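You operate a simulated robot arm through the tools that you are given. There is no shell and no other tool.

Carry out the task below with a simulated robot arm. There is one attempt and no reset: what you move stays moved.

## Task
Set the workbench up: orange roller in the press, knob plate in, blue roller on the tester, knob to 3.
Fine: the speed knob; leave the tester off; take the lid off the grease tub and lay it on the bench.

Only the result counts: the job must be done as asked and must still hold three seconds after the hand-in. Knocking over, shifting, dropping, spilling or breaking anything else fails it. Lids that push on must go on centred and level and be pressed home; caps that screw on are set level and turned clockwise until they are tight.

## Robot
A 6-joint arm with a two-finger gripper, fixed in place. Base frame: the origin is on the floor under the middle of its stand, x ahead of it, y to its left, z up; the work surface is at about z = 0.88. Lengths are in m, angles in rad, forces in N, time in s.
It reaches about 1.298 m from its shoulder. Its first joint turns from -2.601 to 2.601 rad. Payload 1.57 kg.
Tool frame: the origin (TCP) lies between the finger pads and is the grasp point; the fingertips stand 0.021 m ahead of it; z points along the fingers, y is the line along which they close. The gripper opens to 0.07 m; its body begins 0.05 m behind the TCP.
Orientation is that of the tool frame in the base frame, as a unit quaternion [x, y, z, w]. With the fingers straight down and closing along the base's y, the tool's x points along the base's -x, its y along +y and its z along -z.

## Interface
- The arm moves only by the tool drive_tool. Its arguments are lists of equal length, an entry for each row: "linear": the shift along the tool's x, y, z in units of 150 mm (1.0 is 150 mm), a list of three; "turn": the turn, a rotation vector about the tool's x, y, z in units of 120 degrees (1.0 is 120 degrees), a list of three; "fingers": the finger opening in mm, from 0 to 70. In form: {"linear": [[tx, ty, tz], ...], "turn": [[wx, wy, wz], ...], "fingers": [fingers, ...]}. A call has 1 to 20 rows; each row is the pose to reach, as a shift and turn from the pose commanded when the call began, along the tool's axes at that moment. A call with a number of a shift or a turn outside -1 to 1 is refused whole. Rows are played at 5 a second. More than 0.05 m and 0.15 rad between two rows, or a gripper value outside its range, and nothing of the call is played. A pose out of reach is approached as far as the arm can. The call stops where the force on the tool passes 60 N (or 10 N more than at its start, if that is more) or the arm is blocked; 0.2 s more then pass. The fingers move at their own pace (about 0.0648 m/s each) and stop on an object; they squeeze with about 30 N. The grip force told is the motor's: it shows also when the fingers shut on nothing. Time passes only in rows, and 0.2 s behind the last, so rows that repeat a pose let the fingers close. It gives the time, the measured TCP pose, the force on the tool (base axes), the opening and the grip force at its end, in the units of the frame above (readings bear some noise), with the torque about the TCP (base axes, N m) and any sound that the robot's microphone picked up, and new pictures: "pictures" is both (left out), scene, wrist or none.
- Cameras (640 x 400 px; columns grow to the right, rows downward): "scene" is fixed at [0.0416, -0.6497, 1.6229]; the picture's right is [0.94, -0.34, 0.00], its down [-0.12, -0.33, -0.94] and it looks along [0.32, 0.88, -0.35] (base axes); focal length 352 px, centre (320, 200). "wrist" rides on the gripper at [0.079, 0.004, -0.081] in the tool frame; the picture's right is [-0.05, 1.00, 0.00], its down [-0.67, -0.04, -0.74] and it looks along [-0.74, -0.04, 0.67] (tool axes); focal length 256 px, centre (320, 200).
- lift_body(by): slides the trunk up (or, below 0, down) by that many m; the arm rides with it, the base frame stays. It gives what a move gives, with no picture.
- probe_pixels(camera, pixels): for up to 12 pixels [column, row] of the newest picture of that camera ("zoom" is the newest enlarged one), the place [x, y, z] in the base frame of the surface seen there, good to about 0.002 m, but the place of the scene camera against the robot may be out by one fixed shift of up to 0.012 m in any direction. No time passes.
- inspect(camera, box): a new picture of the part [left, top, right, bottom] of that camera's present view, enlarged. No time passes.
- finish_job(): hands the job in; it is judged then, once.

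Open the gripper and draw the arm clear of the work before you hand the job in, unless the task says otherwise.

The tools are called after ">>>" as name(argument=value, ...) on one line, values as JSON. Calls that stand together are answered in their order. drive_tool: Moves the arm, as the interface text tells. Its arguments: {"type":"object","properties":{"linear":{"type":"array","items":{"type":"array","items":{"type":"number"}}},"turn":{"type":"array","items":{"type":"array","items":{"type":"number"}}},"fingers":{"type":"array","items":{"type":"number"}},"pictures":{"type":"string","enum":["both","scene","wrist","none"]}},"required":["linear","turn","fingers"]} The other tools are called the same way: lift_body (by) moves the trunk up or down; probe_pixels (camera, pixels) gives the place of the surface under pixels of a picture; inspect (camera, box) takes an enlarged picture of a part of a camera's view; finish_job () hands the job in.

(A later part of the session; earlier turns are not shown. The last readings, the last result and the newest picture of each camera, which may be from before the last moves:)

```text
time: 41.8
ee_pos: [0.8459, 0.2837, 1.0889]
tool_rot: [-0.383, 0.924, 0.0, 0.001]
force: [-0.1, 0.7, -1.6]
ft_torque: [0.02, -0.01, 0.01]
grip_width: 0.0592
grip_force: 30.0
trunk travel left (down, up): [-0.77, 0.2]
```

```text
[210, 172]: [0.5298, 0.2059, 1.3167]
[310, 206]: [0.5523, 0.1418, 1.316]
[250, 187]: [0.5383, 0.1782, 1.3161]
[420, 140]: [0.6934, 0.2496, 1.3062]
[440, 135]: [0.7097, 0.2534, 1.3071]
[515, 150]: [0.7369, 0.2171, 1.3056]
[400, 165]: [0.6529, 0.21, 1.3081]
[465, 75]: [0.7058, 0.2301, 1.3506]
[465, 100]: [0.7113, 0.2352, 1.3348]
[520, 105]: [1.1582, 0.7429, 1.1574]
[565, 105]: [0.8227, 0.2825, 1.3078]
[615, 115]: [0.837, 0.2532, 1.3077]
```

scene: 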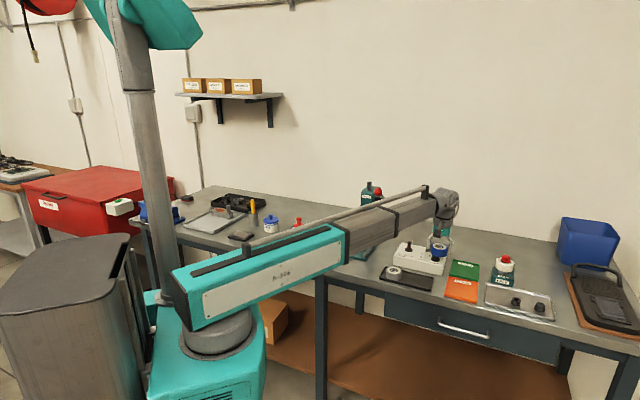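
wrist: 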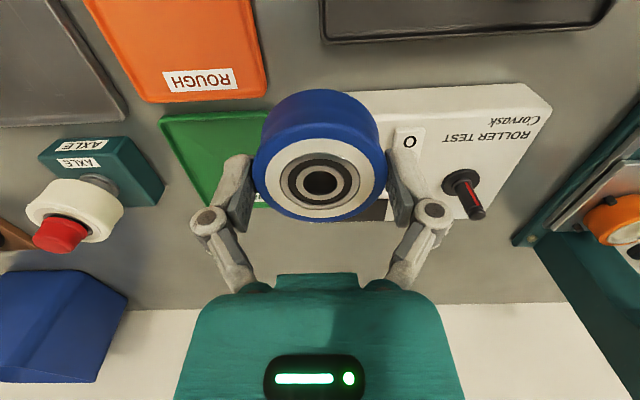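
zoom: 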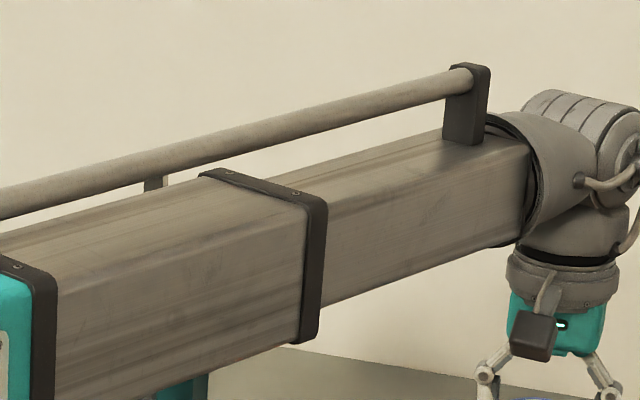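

The boom is only about ±0.037 m wide there, so the lever is well clear. I move over the spindle at TCP z 1.089, where the spindle will show in front of the held roller.

>>> drive_tool(linear=[[-0.15, 0.2, 0], [-0.3, 0.4, 0], [-0.45, 0.61, 0], [-0.599, 0.813, 0], [-0.599, 0.813, 0]], turn=[[0, 0, 0], [0, 0, 0], [0, 0, 0], [0, 0, 0], [0, 0, 0]], fingers=[45, 45, 45, 45, 45])

>>> inspect(camera="wrist", box=[270, 30, 370, 95])

>>> inspect(camera="wrist", box=[270, 140, 370, 205])

```text
time: 43.0
ee_pos: [0.8228, 0.4338, 1.0868]
tool_rot: [-0.382, 0.924, 0.0, 0.001]
force: [0.4, -0.3, -1.7]
ft_torque: [-0.04, 0.01, -0.01]
grip_width: 0.0593
grip_force: 30.1
trunk travel left (down, up): [-0.77, 0.2]
```

scene: 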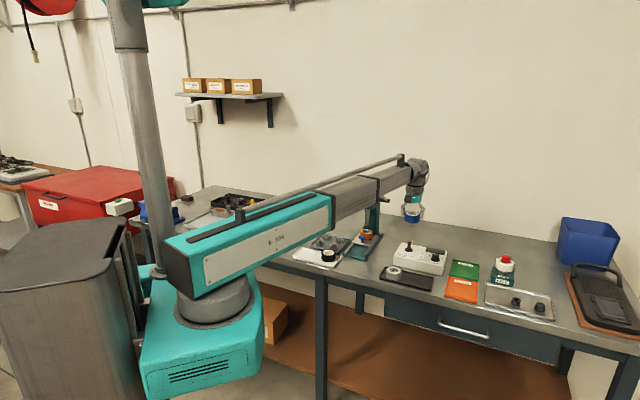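
wrist: 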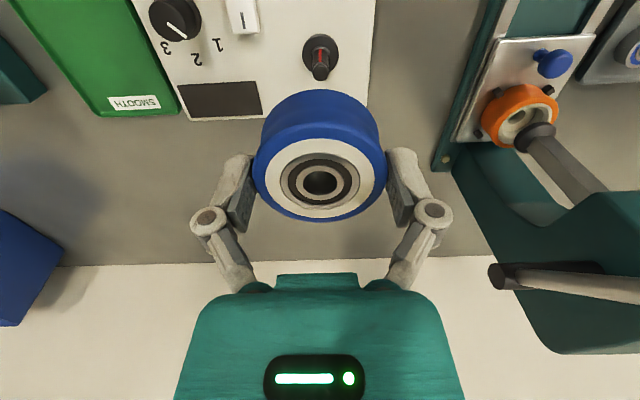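

```text
6.15 times, centred on (320, 62) of wrist
```

zoom: 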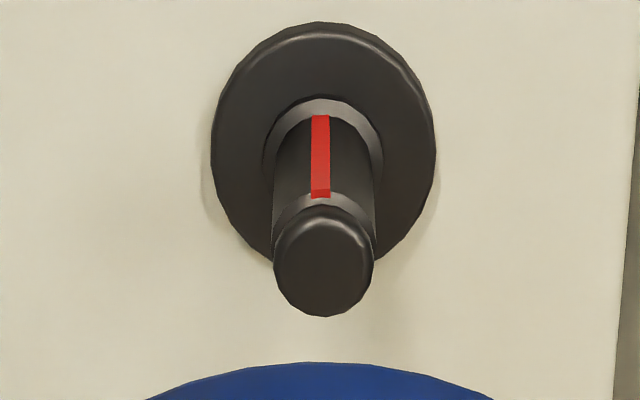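

```text
6.15 times, centred on (320, 172) of wrist
```

zoom: 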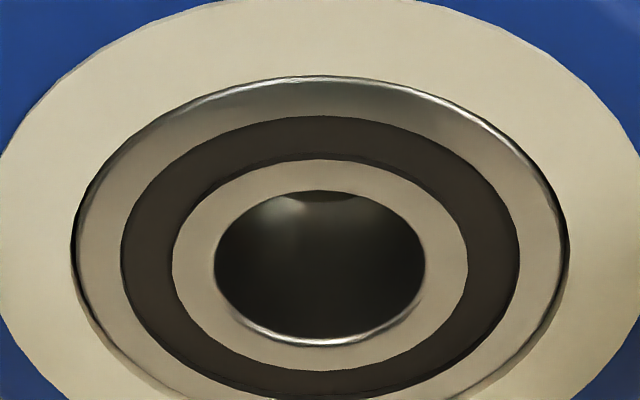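

Model of this view: spindle top is 1.4 mm further back and 0.8 mm left of the bore. I correct that and check the view again.

>>> drive_tool(linear=[[-0.0093, 0.0053, 0], [-0.0093, 0.0053, 0]], turn=[[0, 0, 0], [0, 0, 0]], fingers=[45, 45], pictures="none")

>>> inspect(camera="wrist", box=[290, 40, 350, 90])

>>> probe_pixels(camera="wrist", pixels=[[320.5, 71], [320.5, 73], [320.5, 75], [320.5, 72], [318, 72], [323, 72], [320, 160], [320, 205], [320, 165], [320, 201], [296, 184], [344, 184]])

```text
time: 43.6
ee_pos: [0.824, 0.4355, 1.0887]
tool_rot: [-0.383, 0.924, 0.0, 0.0]
force: [0.0, -0.2, -1.4]
ft_torque: [0.0, -0.03, 0.0]
grip_width: 0.0589
grip_force: 30.0
trunk travel left (down, up): [-0.77, 0.2]
```

```text
8.00 times, centred on (320, 65) of wrist
```

zoom: 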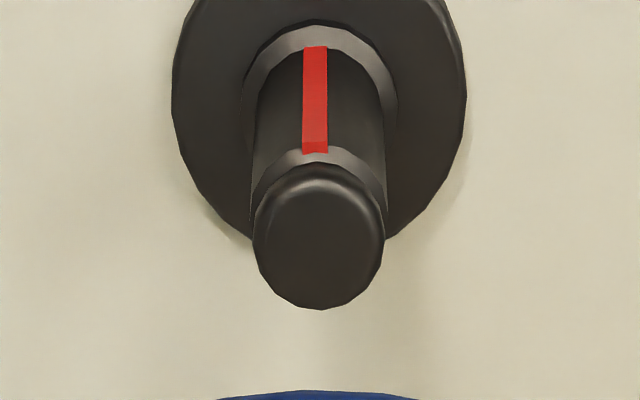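

```text
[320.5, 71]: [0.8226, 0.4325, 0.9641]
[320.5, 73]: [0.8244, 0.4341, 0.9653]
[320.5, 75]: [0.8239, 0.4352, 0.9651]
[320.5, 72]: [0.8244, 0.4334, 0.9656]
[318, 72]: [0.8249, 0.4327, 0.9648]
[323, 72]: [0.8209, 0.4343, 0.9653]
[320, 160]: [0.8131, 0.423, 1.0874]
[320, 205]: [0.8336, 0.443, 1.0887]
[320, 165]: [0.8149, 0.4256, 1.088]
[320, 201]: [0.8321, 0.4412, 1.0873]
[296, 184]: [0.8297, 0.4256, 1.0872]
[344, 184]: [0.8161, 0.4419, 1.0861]
```

Bore and spindle axes now agree within a few tenths of a millimetre by the model and within 1 mm by probes. I lower 0.088 m, to just above the spindle's top, and check from the scene camera.

>>> lift_body(by=-0.086)

>>> inspect(camera="scene", box=[385, 220, 449, 260])

>>> inspect(camera="wrist", box=[160, 60, 480, 280])

```text
time: 44.8
ee_pos: [0.8235, 0.4355, 1.002]
tool_rot: [-0.383, 0.924, 0.0, 0.0]
force: [0.6, 0.2, -1.5]
ft_torque: [-0.02, 0.05, -0.03]
grip_width: 0.0594
grip_force: 29.8
trunk travel left (down, up): [-0.684, 0.286]
```

```text
10.00 times, centred on (417, 240) of scene
```

zoom: 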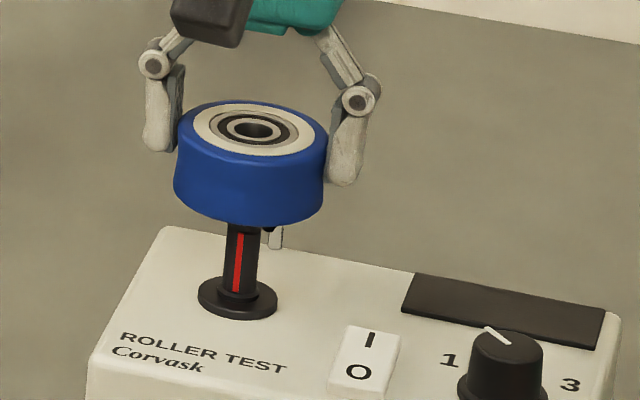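

```text
1.82 times, centred on (320, 170) of wrist
```

zoom: 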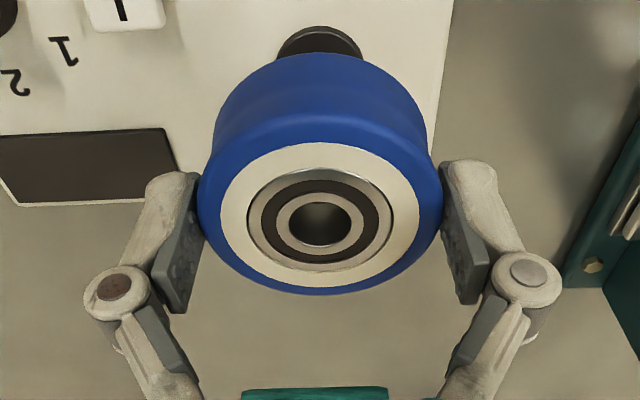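

Scene view agrees too: flange centre at zoom (237,298) and bore at (253,131) match the expected perspective for aligned axes. I lower 10 mm so the bore starts over the spindle tip and read the force.

>>> lift_body(by=-0.01)

```text
time: 45.4
ee_pos: [0.823, 0.4351, 0.9925]
tool_rot: [-0.383, 0.924, 0.001, 0.0]
force: [0.3, 0.3, -1.0]
ft_torque: [-0.02, -0.02, -0.01]
grip_width: 0.0592
grip_force: 30.1
trunk travel left (down, up): [-0.674, 0.296]
```

No force yet. I lower 8 mm more.

>>> lift_body(by=-0.008)

>>> lift_body(by=-0.005)

```text
time: 46.0
ee_pos: [0.8236, 0.4346, 0.9839]
tool_rot: [-0.382, 0.924, 0.0, 0.0]
force: [-0.5, -1.4, -1.2]
ft_torque: [0.0, 0.05, 0.01]
grip_width: 0.0591
grip_force: 29.9
trunk travel left (down, up): [-0.666, 0.304]
```

```text
time: 46.5
ee_pos: [0.8231, 0.4347, 0.9792]
tool_rot: [-0.382, 0.924, -0.001, 0.0]
force: [-0.4, 0.2, -2.1]
ft_torque: [-0.06, 0.03, 0.0]
grip_width: 0.0591
grip_force: 30.0
trunk travel left (down, up): [-0.661, 0.309]
```

Still free. The spindle tip should meet the bearing soon; I look through the bore from the scene and lower another 4 mm.

>>> lift_body(by=-0.004)

>>> inspect(camera="scene", box=[385, 220, 449, 260])

>>> inspect(camera="wrist", box=[280, 150, 360, 210])

```text
time: 47.0
ee_pos: [0.8239, 0.4353, 0.9763]
tool_rot: [-0.382, 0.924, -0.001, 0.0]
force: [-0.2, -0.4, -0.9]
ft_torque: [0.0, -0.01, 0.02]
grip_width: 0.0589
grip_force: 29.5
trunk travel left (down, up): [-0.657, 0.313]
```

```text
10.00 times, centred on (417, 240) of scene
```

zoom: 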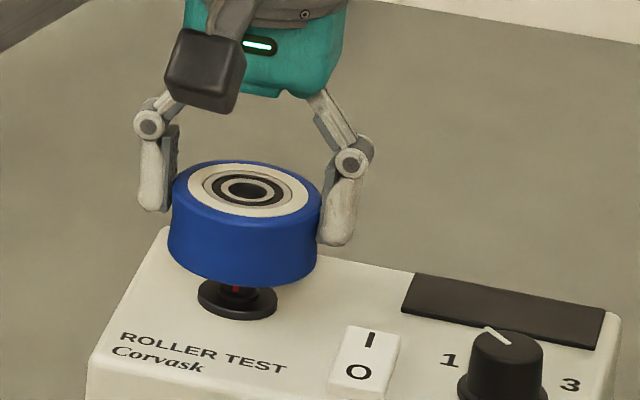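

```text
6.67 times, centred on (320, 180) of wrist
```

zoom: 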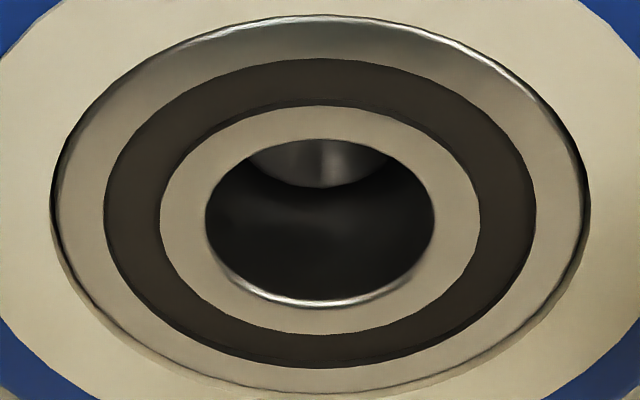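

No contact force; the roller is 15 mm above the flange. I keep lowering in small steps.

>>> lift_body(by=-0.004)

>>> lift_body(by=-0.004)

>>> inspect(camera="wrist", box=[280, 150, 360, 210])

```text
time: 47.5
ee_pos: [0.8226, 0.434, 0.9719]
tool_rot: [-0.383, 0.924, 0.0, 0.0]
force: [0.2, -0.5, -0.6]
ft_torque: [0.03, 0.01, 0.04]
grip_width: 0.0591
grip_force: 29.8
trunk travel left (down, up): [-0.653, 0.317]
```

```text
time: 48.1
ee_pos: [0.8238, 0.4355, 0.9677]
tool_rot: [-0.383, 0.924, 0.0, 0.0]
force: [-0.2, 0.1, -1.1]
ft_torque: [0.01, -0.03, 0.01]
grip_width: 0.0591
grip_force: 30.0
trunk travel left (down, up): [-0.649, 0.321]
```

```text
6.67 times, centred on (320, 180) of wrist
```

zoom: 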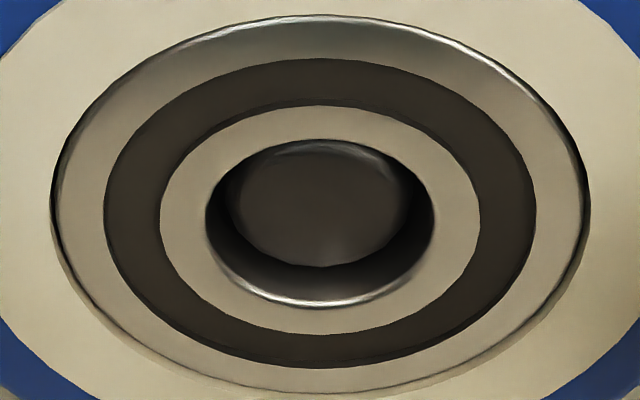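

The spindle tip is visible centred inside the bore. I continue down 4 mm at a time to the seat.

>>> lift_body(by=-0.005)

>>> lift_body(by=-0.003)

```text
time: 48.6
ee_pos: [0.823, 0.4349, 0.9619]
tool_rot: [-0.382, 0.924, 0.0, -0.001]
force: [0.2, 0.4, -1.5]
ft_torque: [0.03, 0.02, 0.01]
grip_width: 0.0591
grip_force: 30.3
trunk travel left (down, up): [-0.644, 0.326]
```

```text
time: 49.1
ee_pos: [0.8243, 0.4354, 0.9593]
tool_rot: [-0.383, 0.924, 0.0, 0.0]
force: [-0.4, 0.7, -0.7]
ft_torque: [-0.02, -0.02, -0.01]
grip_width: 0.0593
grip_force: 29.7
trunk travel left (down, up): [-0.641, 0.329]
```

Still no contact at about 2 mm above the flange. I lower 2 mm, then 1 mm steps.

>>> lift_body(by=-0.002)

>>> inspect(camera="scene", box=[385, 220, 449, 260])

```text
time: 49.7
ee_pos: [0.8228, 0.4351, 0.9581]
tool_rot: [-0.382, 0.924, 0.0, 0.0]
force: [2.4, 1.9, 5.4]
ft_torque: [0.03, -0.01, -0.02]
grip_width: 0.0594
grip_force: 29.8
trunk travel left (down, up): [-0.639, 0.331]
```

```text
10.00 times, centred on (417, 240) of scene
```

zoom: 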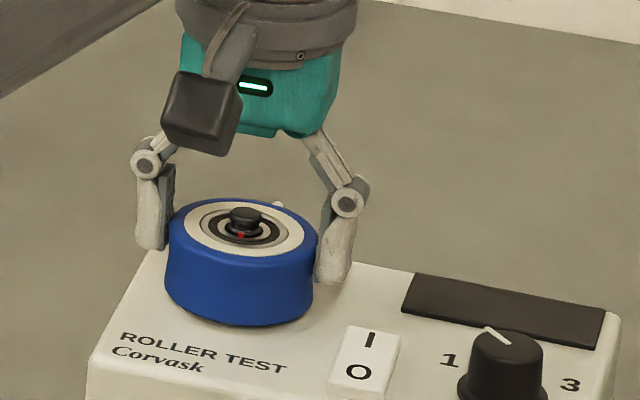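

Contact at +5.4 N. The spindle tip pokes out of the bearing, with a small bit of red showing; I look from the wrist camera.

>>> inspect(camera="wrist", box=[270, 140, 370, 215])

>>> inspect(camera="scene", box=[397, 235, 421, 255])

```text
5.33 times, centred on (320, 178) of wrist
```

zoom: 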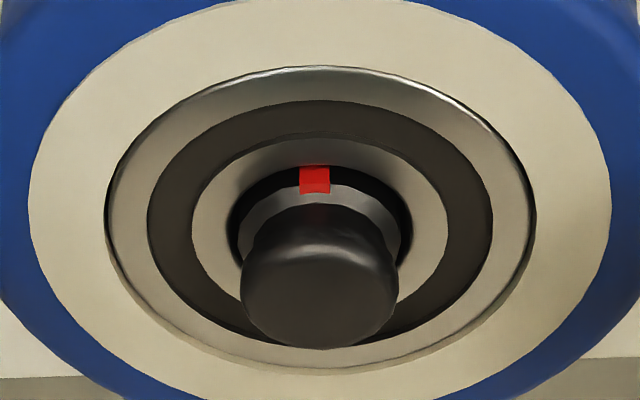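

```text
16.00 times, centred on (409, 245) of scene
```

zoom: 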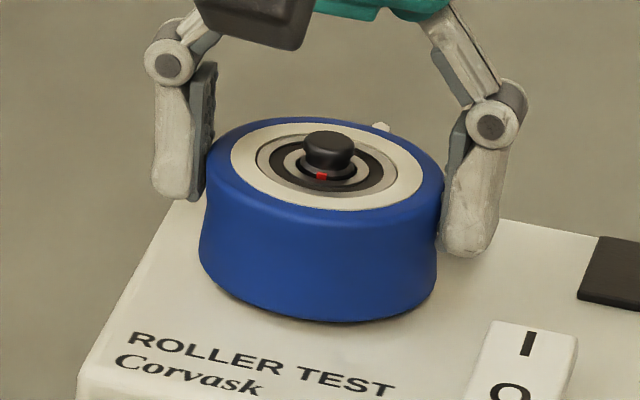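

The roller looks seated level on the flange. To be sure it is fully down I press 1.5 mm more and read the force.

>>> lift_body(by=-0.0015)

```text
time: 50.2
ee_pos: [0.8241, 0.4338, 0.9594]
tool_rot: [-0.383, 0.924, 0.0, 0.002]
force: [10.4, 4.6, 25.1]
ft_torque: [0.0, -0.1, -0.05]
grip_width: 0.0597
grip_force: 30.3
trunk travel left (down, up): [-0.637, 0.333]
```

25 N without further motion: it is on its seat. I ease off 1.5 mm and open the fingers.

>>> lift_body(by=0.0015)

>>> drive_tool(linear=[[0, 0, 0], [0, 0, 0], [0, 0, 0]], turn=[[0, 0, 0], [0, 0, 0], [0, 0, 0]], fingers=[62, 66, 66], pictures="wrist")

>>> inspect(camera="scene", box=[385, 220, 449, 260])

```text
time: 50.7
ee_pos: [0.8234, 0.4337, 0.9574]
tool_rot: [-0.383, 0.924, 0.001, 0.0]
force: [8.7, 4.0, 9.7]
ft_torque: [0.14, -0.33, 0.02]
grip_width: 0.0591
grip_force: 29.4
trunk travel left (down, up): [-0.639, 0.331]
```

```text
time: 51.5
ee_pos: [0.823, 0.4342, 0.9572]
tool_rot: [-0.383, 0.924, 0.0, 0.0]
force: [-0.7, 0.2, 0.0]
ft_torque: [0.03, -0.03, 0.01]
grip_width: 0.0659
grip_force: 0.0
trunk travel left (down, up): [-0.639, 0.331]
```

wrist: 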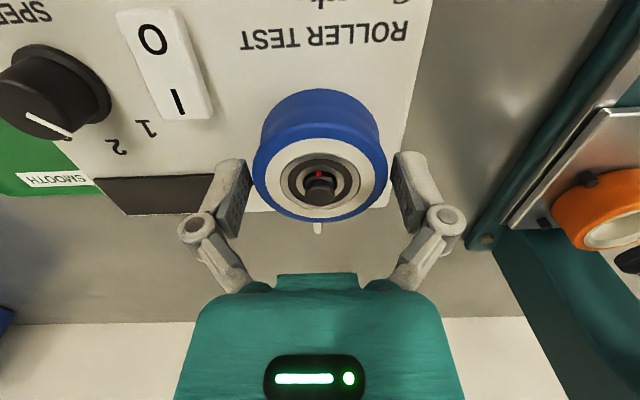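

```text
10.00 times, centred on (417, 240) of scene
```

zoom: 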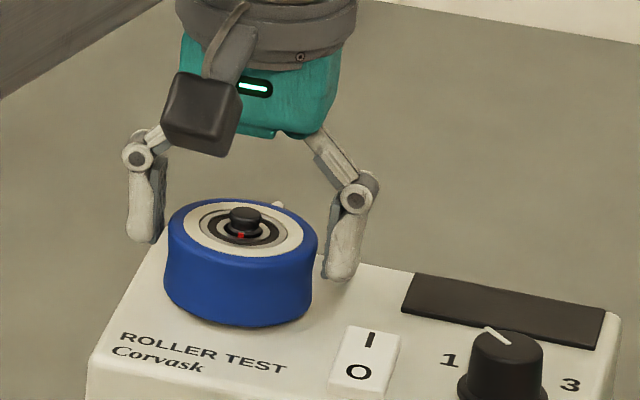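

The roller stays on the spindle, fingers are open. I raise 0.09 m straight up.

>>> lift_body(by=0.09)

>>> inspect(camera="wrist", box=[130, 0, 450, 200])

```text
time: 52.7
ee_pos: [0.8248, 0.434, 1.0477]
tool_rot: [-0.382, 0.924, 0.0, 0.0]
force: [0.2, 0.5, -0.8]
ft_torque: [-0.01, 0.01, 0.02]
grip_width: 0.066
grip_force: 0.2
trunk travel left (down, up): [-0.729, 0.241]
```

```text
2.00 times, centred on (290, 100) of wrist
```

zoom: 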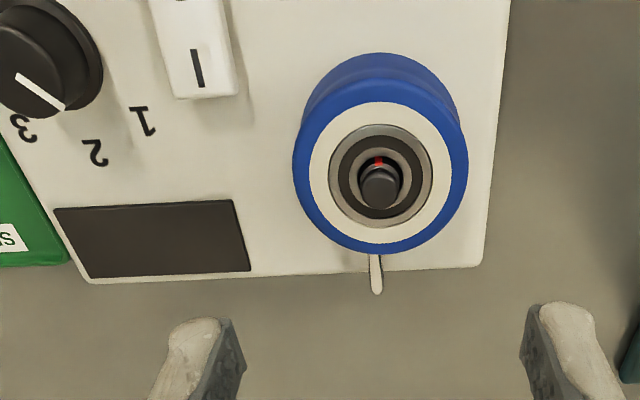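

The blue roller sits level with the spindle tip through it. I move over the speed knob (estimated (0.873, 0.334)) for a close view.

>>> drive_tool(linear=[[0.08, -0.23, 0], [0.16, -0.46, 0], [0.244, -0.699, 0], [0.244, -0.699, 0]], turn=[[0, 0, 0], [0, 0, 0], [0, 0, 0], [0, 0, 0]], fingers=[66, 66, 66, 66])

>>> inspect(camera="wrist", box=[240, 40, 400, 140])

>>> inspect(camera="scene", box=[385, 220, 465, 280])

```text
time: 53.7
ee_pos: [0.8698, 0.3323, 1.0476]
tool_rot: [-0.383, 0.924, 0.0, 0.0]
force: [0.4, -0.1, -0.5]
ft_torque: [-0.01, 0.01, -0.03]
grip_width: 0.0661
grip_force: 0.0
trunk travel left (down, up): [-0.729, 0.241]
```

scene: 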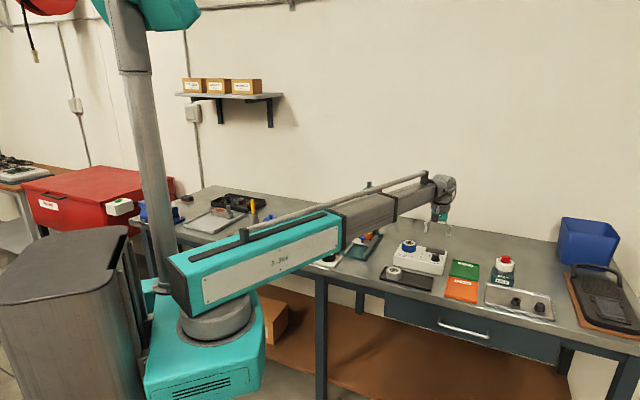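
wrist: 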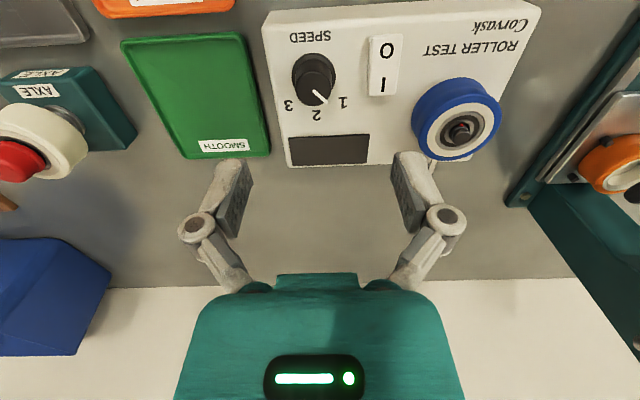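

```text
4.00 times, centred on (320, 90) of wrist
```

zoom: 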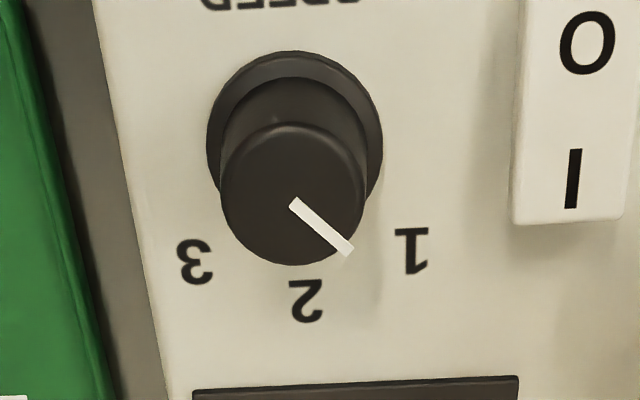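

```text
6.67 times, centred on (425, 250) of scene
```

zoom: 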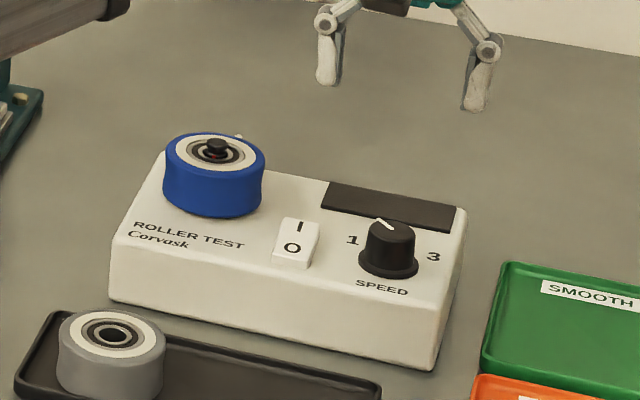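

The pointer (zoom (293,200)→(350,252)) aims 45° left, i.e. at "1"; "2" is straight back and "3" is 45° right, so a 90° clockwise turn is needed. I centre on the knob, set the fingers to 44 mm and lower partway.

>>> drive_tool(linear=[[-0.02, -0.033, 0], [-0.02, -0.033, 0], [-0.02, -0.033, 0]], turn=[[0, 0, 0], [0, 0, 0], [0, 0, 0]], fingers=[55, 44, 44], pictures="none")

>>> lift_body(by=-0.055)

>>> inspect(camera="wrist", box=[240, 80, 400, 180])

>>> inspect(camera="wrist", box=[0, 0, 640, 400])

```text
time: 54.5
ee_pos: [0.8775, 0.3333, 1.0479]
tool_rot: [-0.382, 0.924, 0.0, 0.0]
force: [-0.1, 0.1, -0.6]
ft_torque: [0.01, 0.05, 0.0]
grip_width: 0.0438
grip_force: 0.0
trunk travel left (down, up): [-0.729, 0.241]
```

```text
time: 55.5
ee_pos: [0.8765, 0.333, 0.9929]
tool_rot: [-0.382, 0.924, 0.0, 0.001]
force: [-0.1, -0.6, 0.4]
ft_torque: [-0.02, 0.0, 0.01]
grip_width: 0.0439
grip_force: 0.1
trunk travel left (down, up): [-0.674, 0.296]
```

```text
4.00 times, centred on (320, 130) of wrist
```

zoom: 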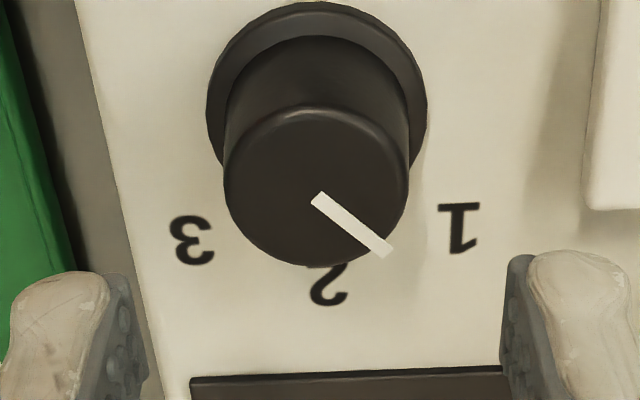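

```text
1.00 times, centred on (320, 200) of wrist (not enlarged: the box is as wide or as high as the picture)
```

zoom: 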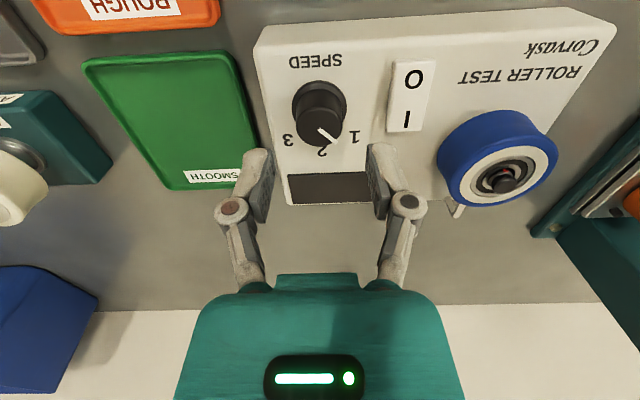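

The knob is now centred between the fingers (top centre at wrist (319,127)). I probe its top, flange and the switch heights before going down.

>>> probe_pixels(camera="wrist", pixels=[[319, 127], [310, 127], [328, 127], [319, 140], [319, 112], [295, 110], [344, 110], [319, 83], [298, 130], [402, 100], [418, 80], [400, 130]])

```text
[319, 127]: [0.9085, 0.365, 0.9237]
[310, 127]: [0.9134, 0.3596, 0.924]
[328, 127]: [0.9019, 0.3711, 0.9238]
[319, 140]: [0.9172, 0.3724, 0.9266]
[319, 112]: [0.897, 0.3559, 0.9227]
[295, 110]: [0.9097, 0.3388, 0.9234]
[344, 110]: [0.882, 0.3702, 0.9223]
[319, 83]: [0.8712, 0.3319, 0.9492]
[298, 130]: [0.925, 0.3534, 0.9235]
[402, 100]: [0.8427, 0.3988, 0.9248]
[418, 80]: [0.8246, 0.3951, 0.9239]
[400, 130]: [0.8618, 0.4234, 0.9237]
```

Those pixels referred to the older stored wrist picture; I repeat the probe on the newest zoom (full view), where the knob top is at (319,127).

>>> probe_pixels(camera="zoom", pixels=[[319, 127], [310, 127], [328, 127], [319, 138], [319, 116], [295, 108], [344, 110], [319, 82], [400, 100], [414, 80], [398, 120], [270, 180]])

```text
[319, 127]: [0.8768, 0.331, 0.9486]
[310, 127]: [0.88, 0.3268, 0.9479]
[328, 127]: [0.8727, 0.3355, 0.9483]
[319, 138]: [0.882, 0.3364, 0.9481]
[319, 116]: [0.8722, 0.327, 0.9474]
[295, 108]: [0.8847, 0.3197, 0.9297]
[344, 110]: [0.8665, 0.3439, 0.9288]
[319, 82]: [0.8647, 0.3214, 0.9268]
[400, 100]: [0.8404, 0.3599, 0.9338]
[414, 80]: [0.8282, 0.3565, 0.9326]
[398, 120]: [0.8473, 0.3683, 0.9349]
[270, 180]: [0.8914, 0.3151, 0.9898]
```

Knob top is z 0.948, switch top 0.9335 and 45 mm away, so fingertips at 0.931 are safe. I fine-centre by 0.6 mm and lower 0.0405 m.

>>> drive_tool(linear=[[0.004, -0.004, 0], [0.004, -0.004, 0]], turn=[[0, 0, 0], [0, 0, 0]], fingers=[44, 44], pictures="none")

>>> lift_body(by=-0.0405)

>>> inspect(camera="wrist", box=[200, 100, 440, 250])

>>> inspect(camera="scene", box=[395, 225, 465, 275])

```text
time: 56.1
ee_pos: [0.8766, 0.3316, 0.9927]
tool_rot: [-0.383, 0.924, 0.0, -0.001]
force: [0.1, 0.2, 0.0]
ft_torque: [0.04, -0.01, -0.03]
grip_width: 0.0438
grip_force: 0.1
trunk travel left (down, up): [-0.674, 0.296]
```

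```text
time: 56.9
ee_pos: [0.8759, 0.3328, 0.9527]
tool_rot: [-0.382, 0.924, 0.0, -0.001]
force: [-0.2, 0.5, -0.4]
ft_torque: [0.01, 0.0, 0.01]
grip_width: 0.0442
grip_force: 0.1
trunk travel left (down, up): [-0.633, 0.337]
```

```text
2.67 times, centred on (320, 175) of wrist
```

zoom: 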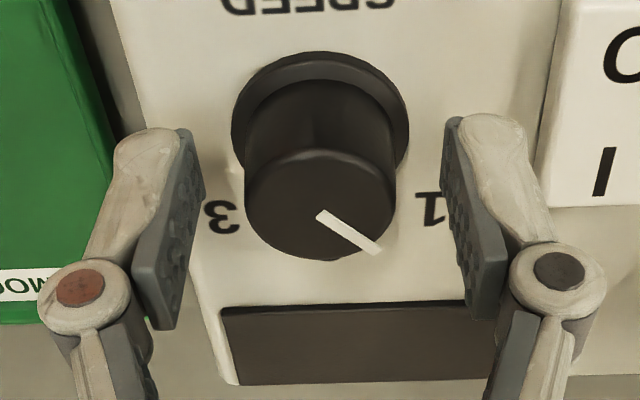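

```text
8.00 times, centred on (430, 250) of scene
```

zoom: 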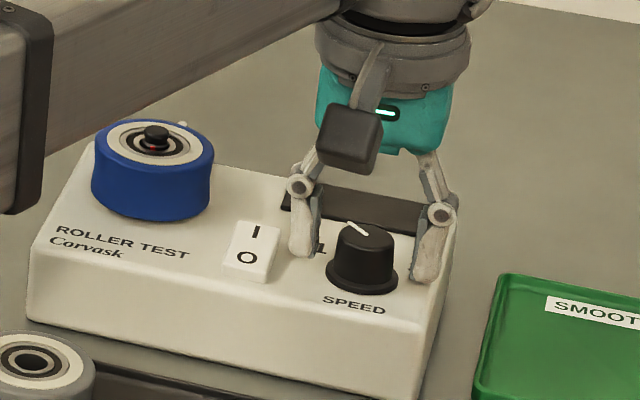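

The fingers straddle the knob, clear of the switch. I close on the knob.

>>> drive_tool(linear=[[0, 0, 0], [0, 0, 0], [0, 0, 0], [0, 0, 0]], turn=[[0, 0, 0], [0, 0, 0], [0, 0, 0], [0, 0, 0]], fingers=[35, 22, 18, 18], pictures="wrist")

```text
time: 57.9
ee_pos: [0.8765, 0.3321, 0.9516]
tool_rot: [-0.383, 0.924, 0.0, -0.001]
force: [1.6, 0.1, 2.3]
ft_torque: [-0.07, 0.12, 0.0]
grip_width: 0.0271
grip_force: 31.6
trunk travel left (down, up): [-0.633, 0.337]
```

wrist: 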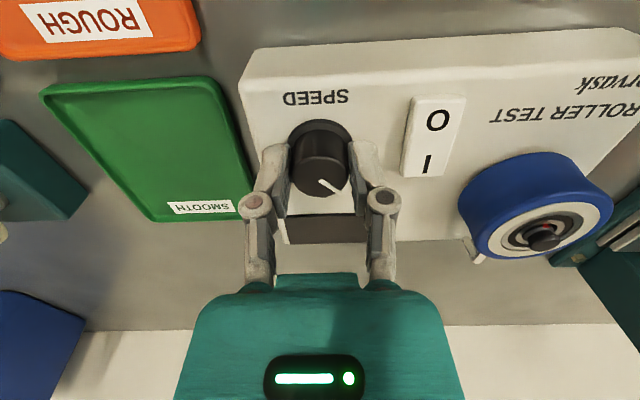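

Gripped at 27.1 mm. I turn the first 45° clockwise (seen from above) and check the reaction.

>>> drive_tool(linear=[[0, 0, 0], [0, 0, 0], [0, 0, 0], [0, 0, 0], [0, 0, 0], [0, 0, 0], [0, 0, 0]], turn=[[0, 0, 0.0625], [0, 0, 0.125], [0, 0, 0.1875], [0, 0, 0.25], [0, 0, 0.3125], [0, 0, 0.375], [0, 0, 0.375]], fingers=[18, 18, 18, 18, 18, 18, 18])

>>> inspect(camera="scene", box=[395, 225, 465, 275])

```text
time: 59.5
ee_pos: [0.8755, 0.3322, 0.9515]
tool_rot: [0.001, 1.0, 0.0, -0.001]
force: [-4.1, 0.0, -2.6]
ft_torque: [0.06, -0.32, 0.03]
grip_width: 0.027
grip_force: 32.1
trunk travel left (down, up): [-0.633, 0.337]
```

scene: 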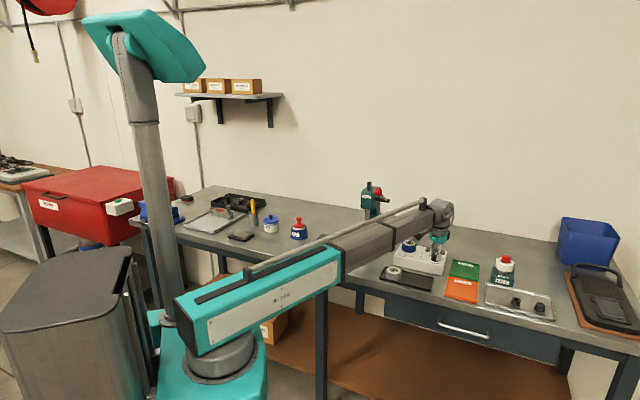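
wrist: 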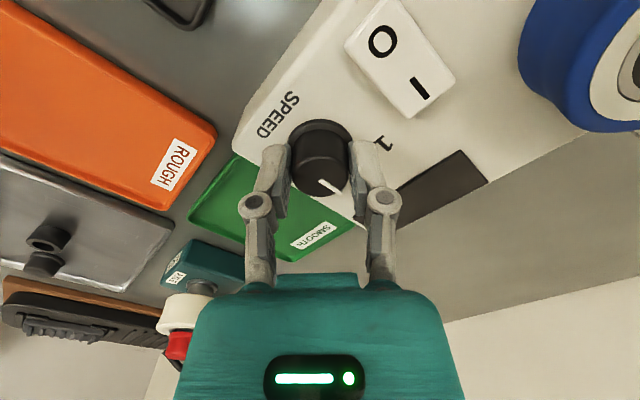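

```text
8.00 times, centred on (430, 250) of scene
```

zoom: 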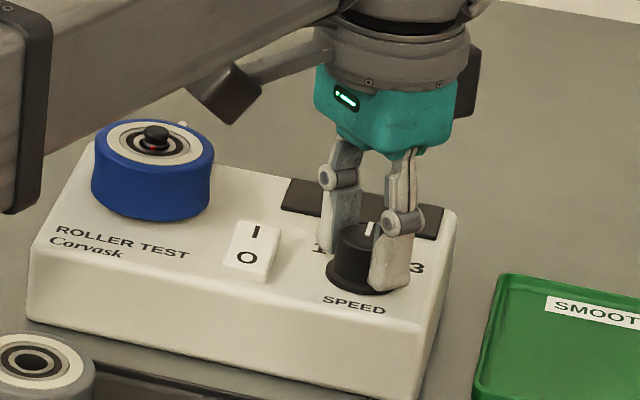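

The knob turns with the gripper (pointer keeps its place between the fingers), lateral force only about 4 N. I turn the second 45°.

>>> drive_tool(linear=[[0, 0, 0], [0, 0, 0], [0, 0, 0], [0, 0, 0], [0, 0, 0], [0, 0, 0], [0, 0, 0]], turn=[[0, 0, 0.0625], [0, 0, 0.125], [0, 0, 0.1875], [0, 0, 0.25], [0, 0, 0.3125], [0, 0, 0.375], [0, 0, 0.375]], fingers=[18, 18, 18, 18, 18, 18, 18])

>>> inspect(camera="scene", box=[395, 225, 465, 275])

>>> inspect(camera="wrist", box=[240, 100, 400, 220])

```text
time: 61.1
ee_pos: [0.8757, 0.3335, 0.9524]
tool_rot: [0.384, 0.923, 0.002, 0.0]
force: [3.1, 6.3, 5.6]
ft_torque: [0.75, 0.59, 0.12]
grip_width: 0.0271
grip_force: 32.0
trunk travel left (down, up): [-0.633, 0.337]
```

scene: 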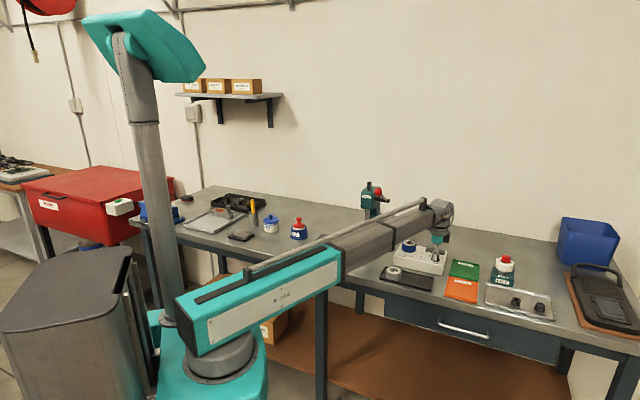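
wrist: 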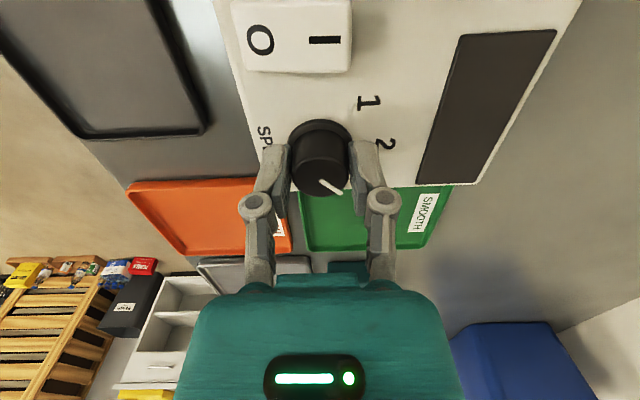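

```text
8.00 times, centred on (430, 250) of scene
```

zoom: 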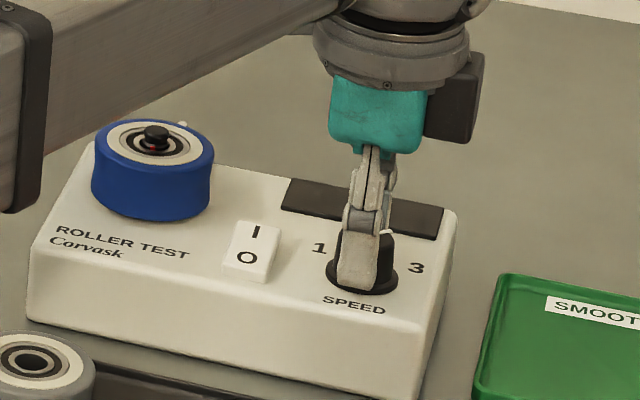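

```text
3.33 times, centred on (320, 160) of wrist
```

zoom: 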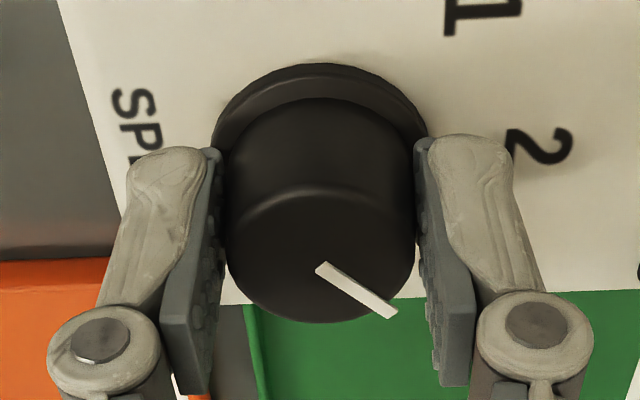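

Total turn is 90° and the knob followed. I open the fingers and then raise to look at the pointer.

>>> drive_tool(linear=[[0, 0, 0], [0, 0, 0], [0, 0, 0]], turn=[[0, 0, 0], [0, 0, 0], [0, 0, 0]], fingers=[32, 44, 44], pictures="wrist")

>>> lift_body(by=0.08)

>>> inspect(camera="wrist", box=[240, 40, 400, 140])

>>> inspect(camera="scene", box=[415, 235, 455, 265])

```text
time: 61.9
ee_pos: [0.8758, 0.3328, 0.9527]
tool_rot: [0.383, 0.924, 0.0, 0.0]
force: [-0.8, 1.0, -0.2]
ft_torque: [0.01, -0.01, -0.01]
grip_width: 0.0442
grip_force: 0.0
trunk travel left (down, up): [-0.633, 0.337]
```

wrist: 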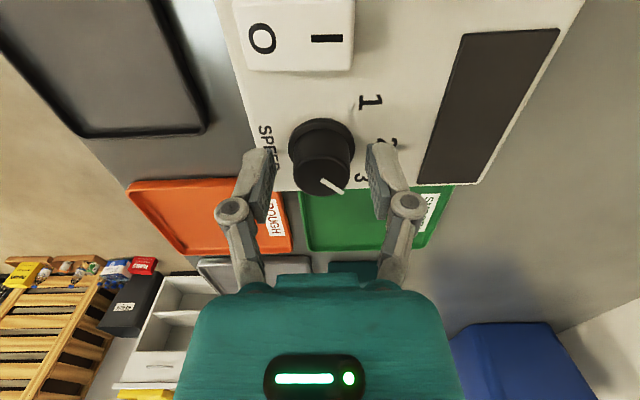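

```text
time: 63.1
ee_pos: [0.8768, 0.3324, 1.0326]
tool_rot: [0.383, 0.924, 0.0, 0.0]
force: [1.1, 0.4, -0.5]
ft_torque: [0.02, -0.02, 0.01]
grip_width: 0.044
grip_force: 0.1
trunk travel left (down, up): [-0.713, 0.257]
```

```text
4.00 times, centred on (320, 90) of wrist
```

zoom: 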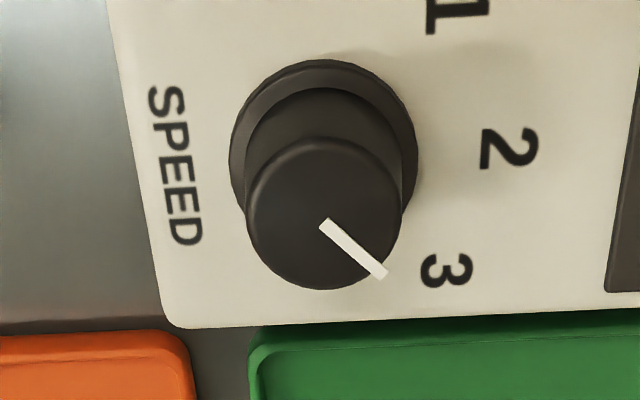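

```text
13.33 times, centred on (435, 250) of scene
```

zoom: 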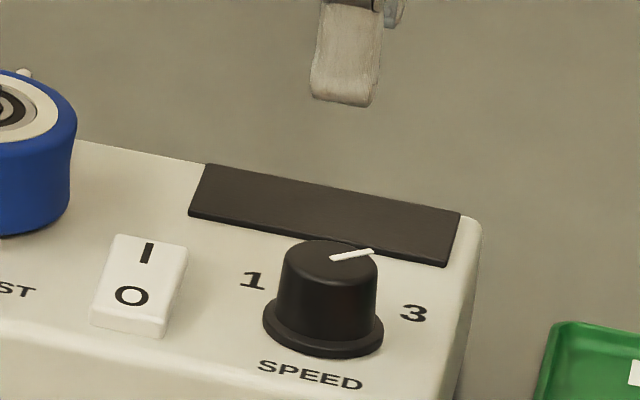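

The white pointer now aims at "3" (computed 44° right of centre, label at 44°), and the switch is untouched. Next is the grease tub; I raise the trunk 0.22 m to travel above the press.

>>> lift_body(by=0.22)

>>> drive_tool(linear=[[0.17, 0, 0], [0.33, 0, 0], [0.5, 0, 0], [0.67, 0, 0], [0.83, 0, 0], [1.0, 0, 0], [1.0, 0, 0]], turn=[[0, 0, -0.0625], [0, 0, -0.125], [0, 0, -0.1875], [0, 0, -0.25], [0, 0, -0.3125], [0, 0, -0.375], [0, 0, -0.375]], fingers=[44, 44, 44, 44, 44, 44, 44])

>>> inspect(camera="scene", box=[330, 200, 470, 290])

```text
time: 65.4
ee_pos: [0.8766, 0.3324, 1.2523]
tool_rot: [0.383, 0.924, 0.0, 0.001]
force: [-0.8, -0.1, 0.2]
ft_torque: [-0.04, -0.02, 0.0]
grip_width: 0.0439
grip_force: 0.0
trunk travel left (down, up): [-0.933, 0.037]
```

```text
time: 67.0
ee_pos: [0.7697, 0.4376, 1.2518]
tool_rot: [-0.001, 1.0, 0.0, 0.0]
force: [0.2, -0.5, -0.3]
ft_torque: [0.0, -0.01, -0.02]
grip_width: 0.0441
grip_force: 0.0
trunk travel left (down, up): [-0.933, 0.037]
```

scene: 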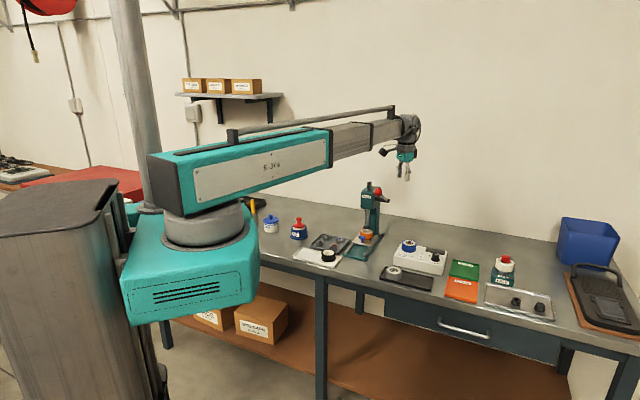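
wrist: 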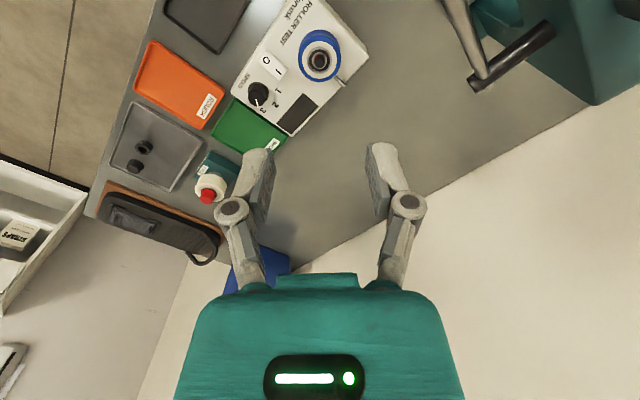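

```text
4.44 times, centred on (400, 245) of scene
```

zoom: 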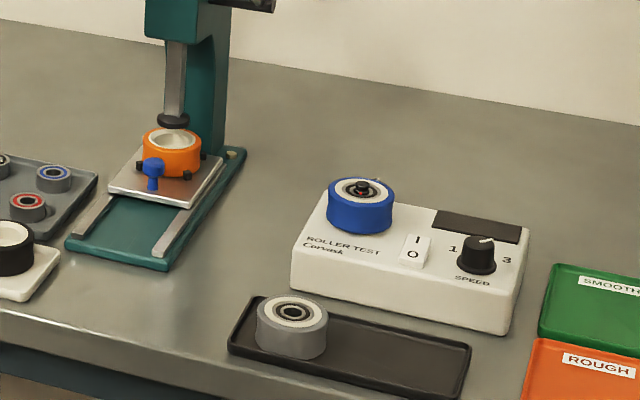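

Everything on the bench looks right so far. I continue toward the grease tub, keeping to the front of the lever ball, and turn the tool back to the bench alignment.

>>> drive_tool(linear=[[0.17, -0.1, 0], [0.33, -0.2, 0], [0.5, -0.2, 0], [0.67, -0.2, 0], [0.83, -0.2, 0], [1.0, -0.2, 0], [1.0, -0.2, 0]], turn=[[0, 0, -0.0625], [0, 0, -0.125], [0, 0, -0.1875], [0, 0, -0.25], [0, 0, -0.3125], [0, 0, -0.375], [0, 0, -0.375]], fingers=[44, 44, 44, 44, 44, 44, 44], pictures="none")

>>> drive_tool(linear=[[0, 0.25, 0], [0, 0.5, 0], [0, 0.75, 0], [0, 1.0, 0], [0, 1.0, 0]], turn=[[0, 0, 0], [0, 0, 0], [0, 0, 0], [0, 0, 0], [0, 0, 0]], fingers=[44, 44, 44, 44, 44], pictures="none")

>>> drive_tool(linear=[[0, 0.25, 0], [0, 0.5, 0], [0, 0.75, 0], [0, 1.0, 0], [0, 1.0, 0]], turn=[[0, 0, 0], [0, 0, 0], [0, 0, 0], [0, 0, 0], [0, 0, 0]], fingers=[44, 44, 44, 44, 44])

```text
time: 68.6
ee_pos: [0.6205, 0.408, 1.2516]
tool_rot: [-0.383, 0.924, 0.0, 0.0]
force: [-0.4, 0.1, 0.4]
ft_torque: [0.0, -0.01, 0.02]
grip_width: 0.0442
grip_force: 0.1
trunk travel left (down, up): [-0.933, 0.037]
```

```text
time: 69.8
ee_pos: [0.5146, 0.513, 1.2526]
tool_rot: [-0.383, 0.924, 0.0, 0.0]
force: [0.1, -0.8, 1.9]
ft_torque: [-0.03, 0.01, -0.01]
grip_width: 0.044
grip_force: 0.0
trunk travel left (down, up): [-0.933, 0.037]
```

```text
time: 71.0
ee_pos: [0.4085, 0.6227, 1.2508]
tool_rot: [-0.382, 0.924, 0.0, 0.001]
force: [0.0, 0.3, 0.1]
ft_torque: [0.04, -0.02, 0.01]
grip_width: 0.044
grip_force: 0.1
trunk travel left (down, up): [-0.933, 0.037]
```

scene: 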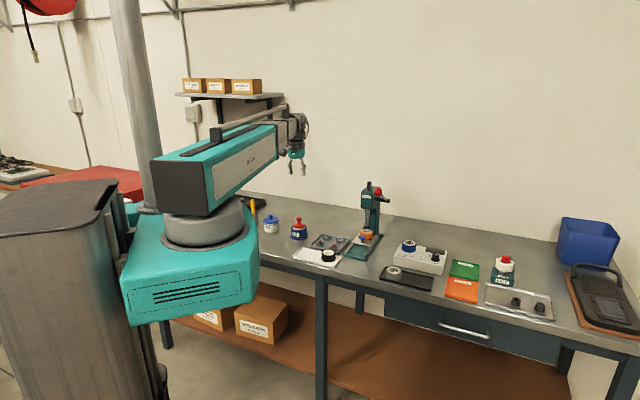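
wrist: 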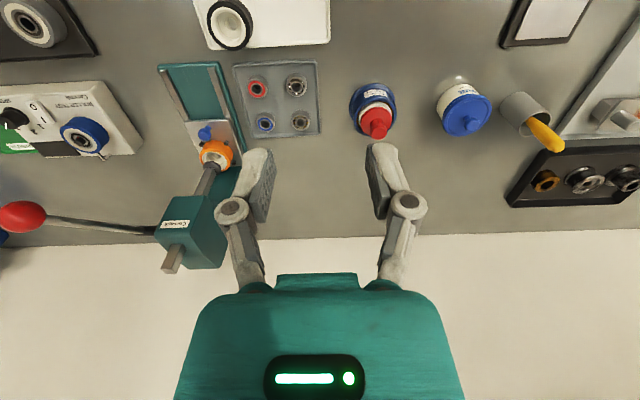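

The grease tub (blue lid) is at wrist (465,110). I continue left toward it.

>>> drive_tool(linear=[[-0.05, 0.24, 0], [-0.1, 0.48, 0], [-0.15, 0.72, 0], [-0.2, 0.97, 0], [-0.2, 0.97, 0]], turn=[[0, 0, 0], [0, 0, 0], [0, 0, 0], [0, 0, 0], [0, 0, 0]], fingers=[44, 44, 44, 44, 44], pictures="none")

>>> drive_tool(linear=[[-0.05, 0.17, 0], [-0.1, 0.33, 0], [-0.15, 0.5, 0], [-0.15, 0.5, 0]], turn=[[0, 0, 0], [0, 0, 0], [0, 0, 0], [0, 0, 0]], fingers=[44, 44, 44, 44])

>>> inspect(camera="wrist", box=[160, 0, 480, 200])

```text
time: 72.2
ee_pos: [0.325, 0.7431, 1.2519]
tool_rot: [-0.383, 0.924, 0.0, 0.0]
force: [-0.4, 0.2, 0.2]
ft_torque: [0.02, 0.0, -0.02]
grip_width: 0.0436
grip_force: 0.1
trunk travel left (down, up): [-0.933, 0.037]
```

```text
time: 73.2
ee_pos: [0.2874, 0.8129, 1.2523]
tool_rot: [-0.382, 0.924, 0.0, 0.0]
force: [-0.1, -0.5, -0.4]
ft_torque: [0.0, 0.0, 0.0]
grip_width: 0.0436
grip_force: 0.0
trunk travel left (down, up): [-0.933, 0.037]
```

scene: 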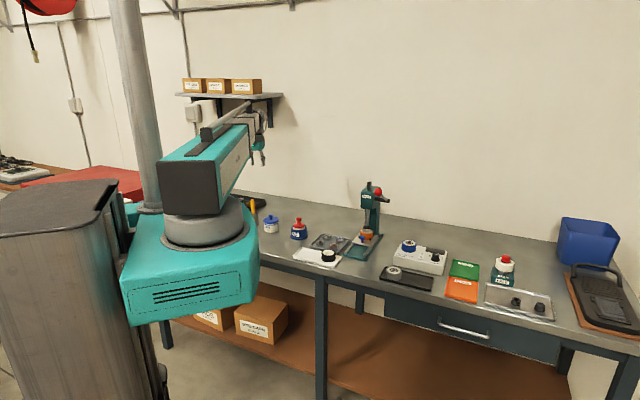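
wrist: 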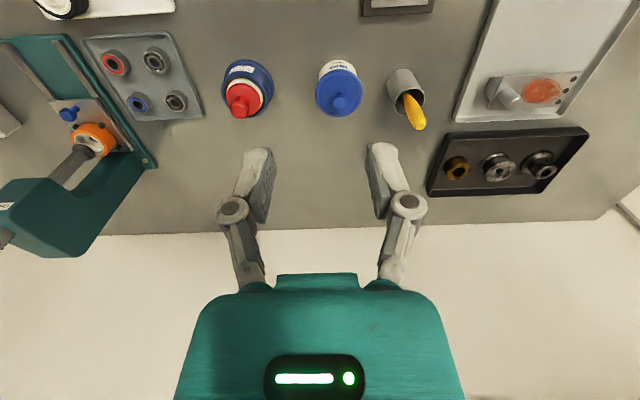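

```text
2.00 times, centred on (320, 100) of wrist
```

zoom: 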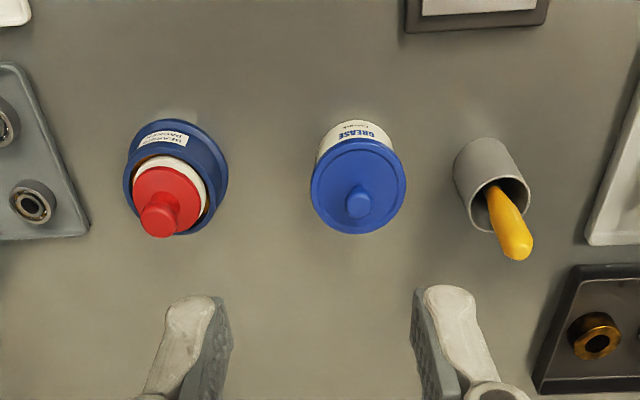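

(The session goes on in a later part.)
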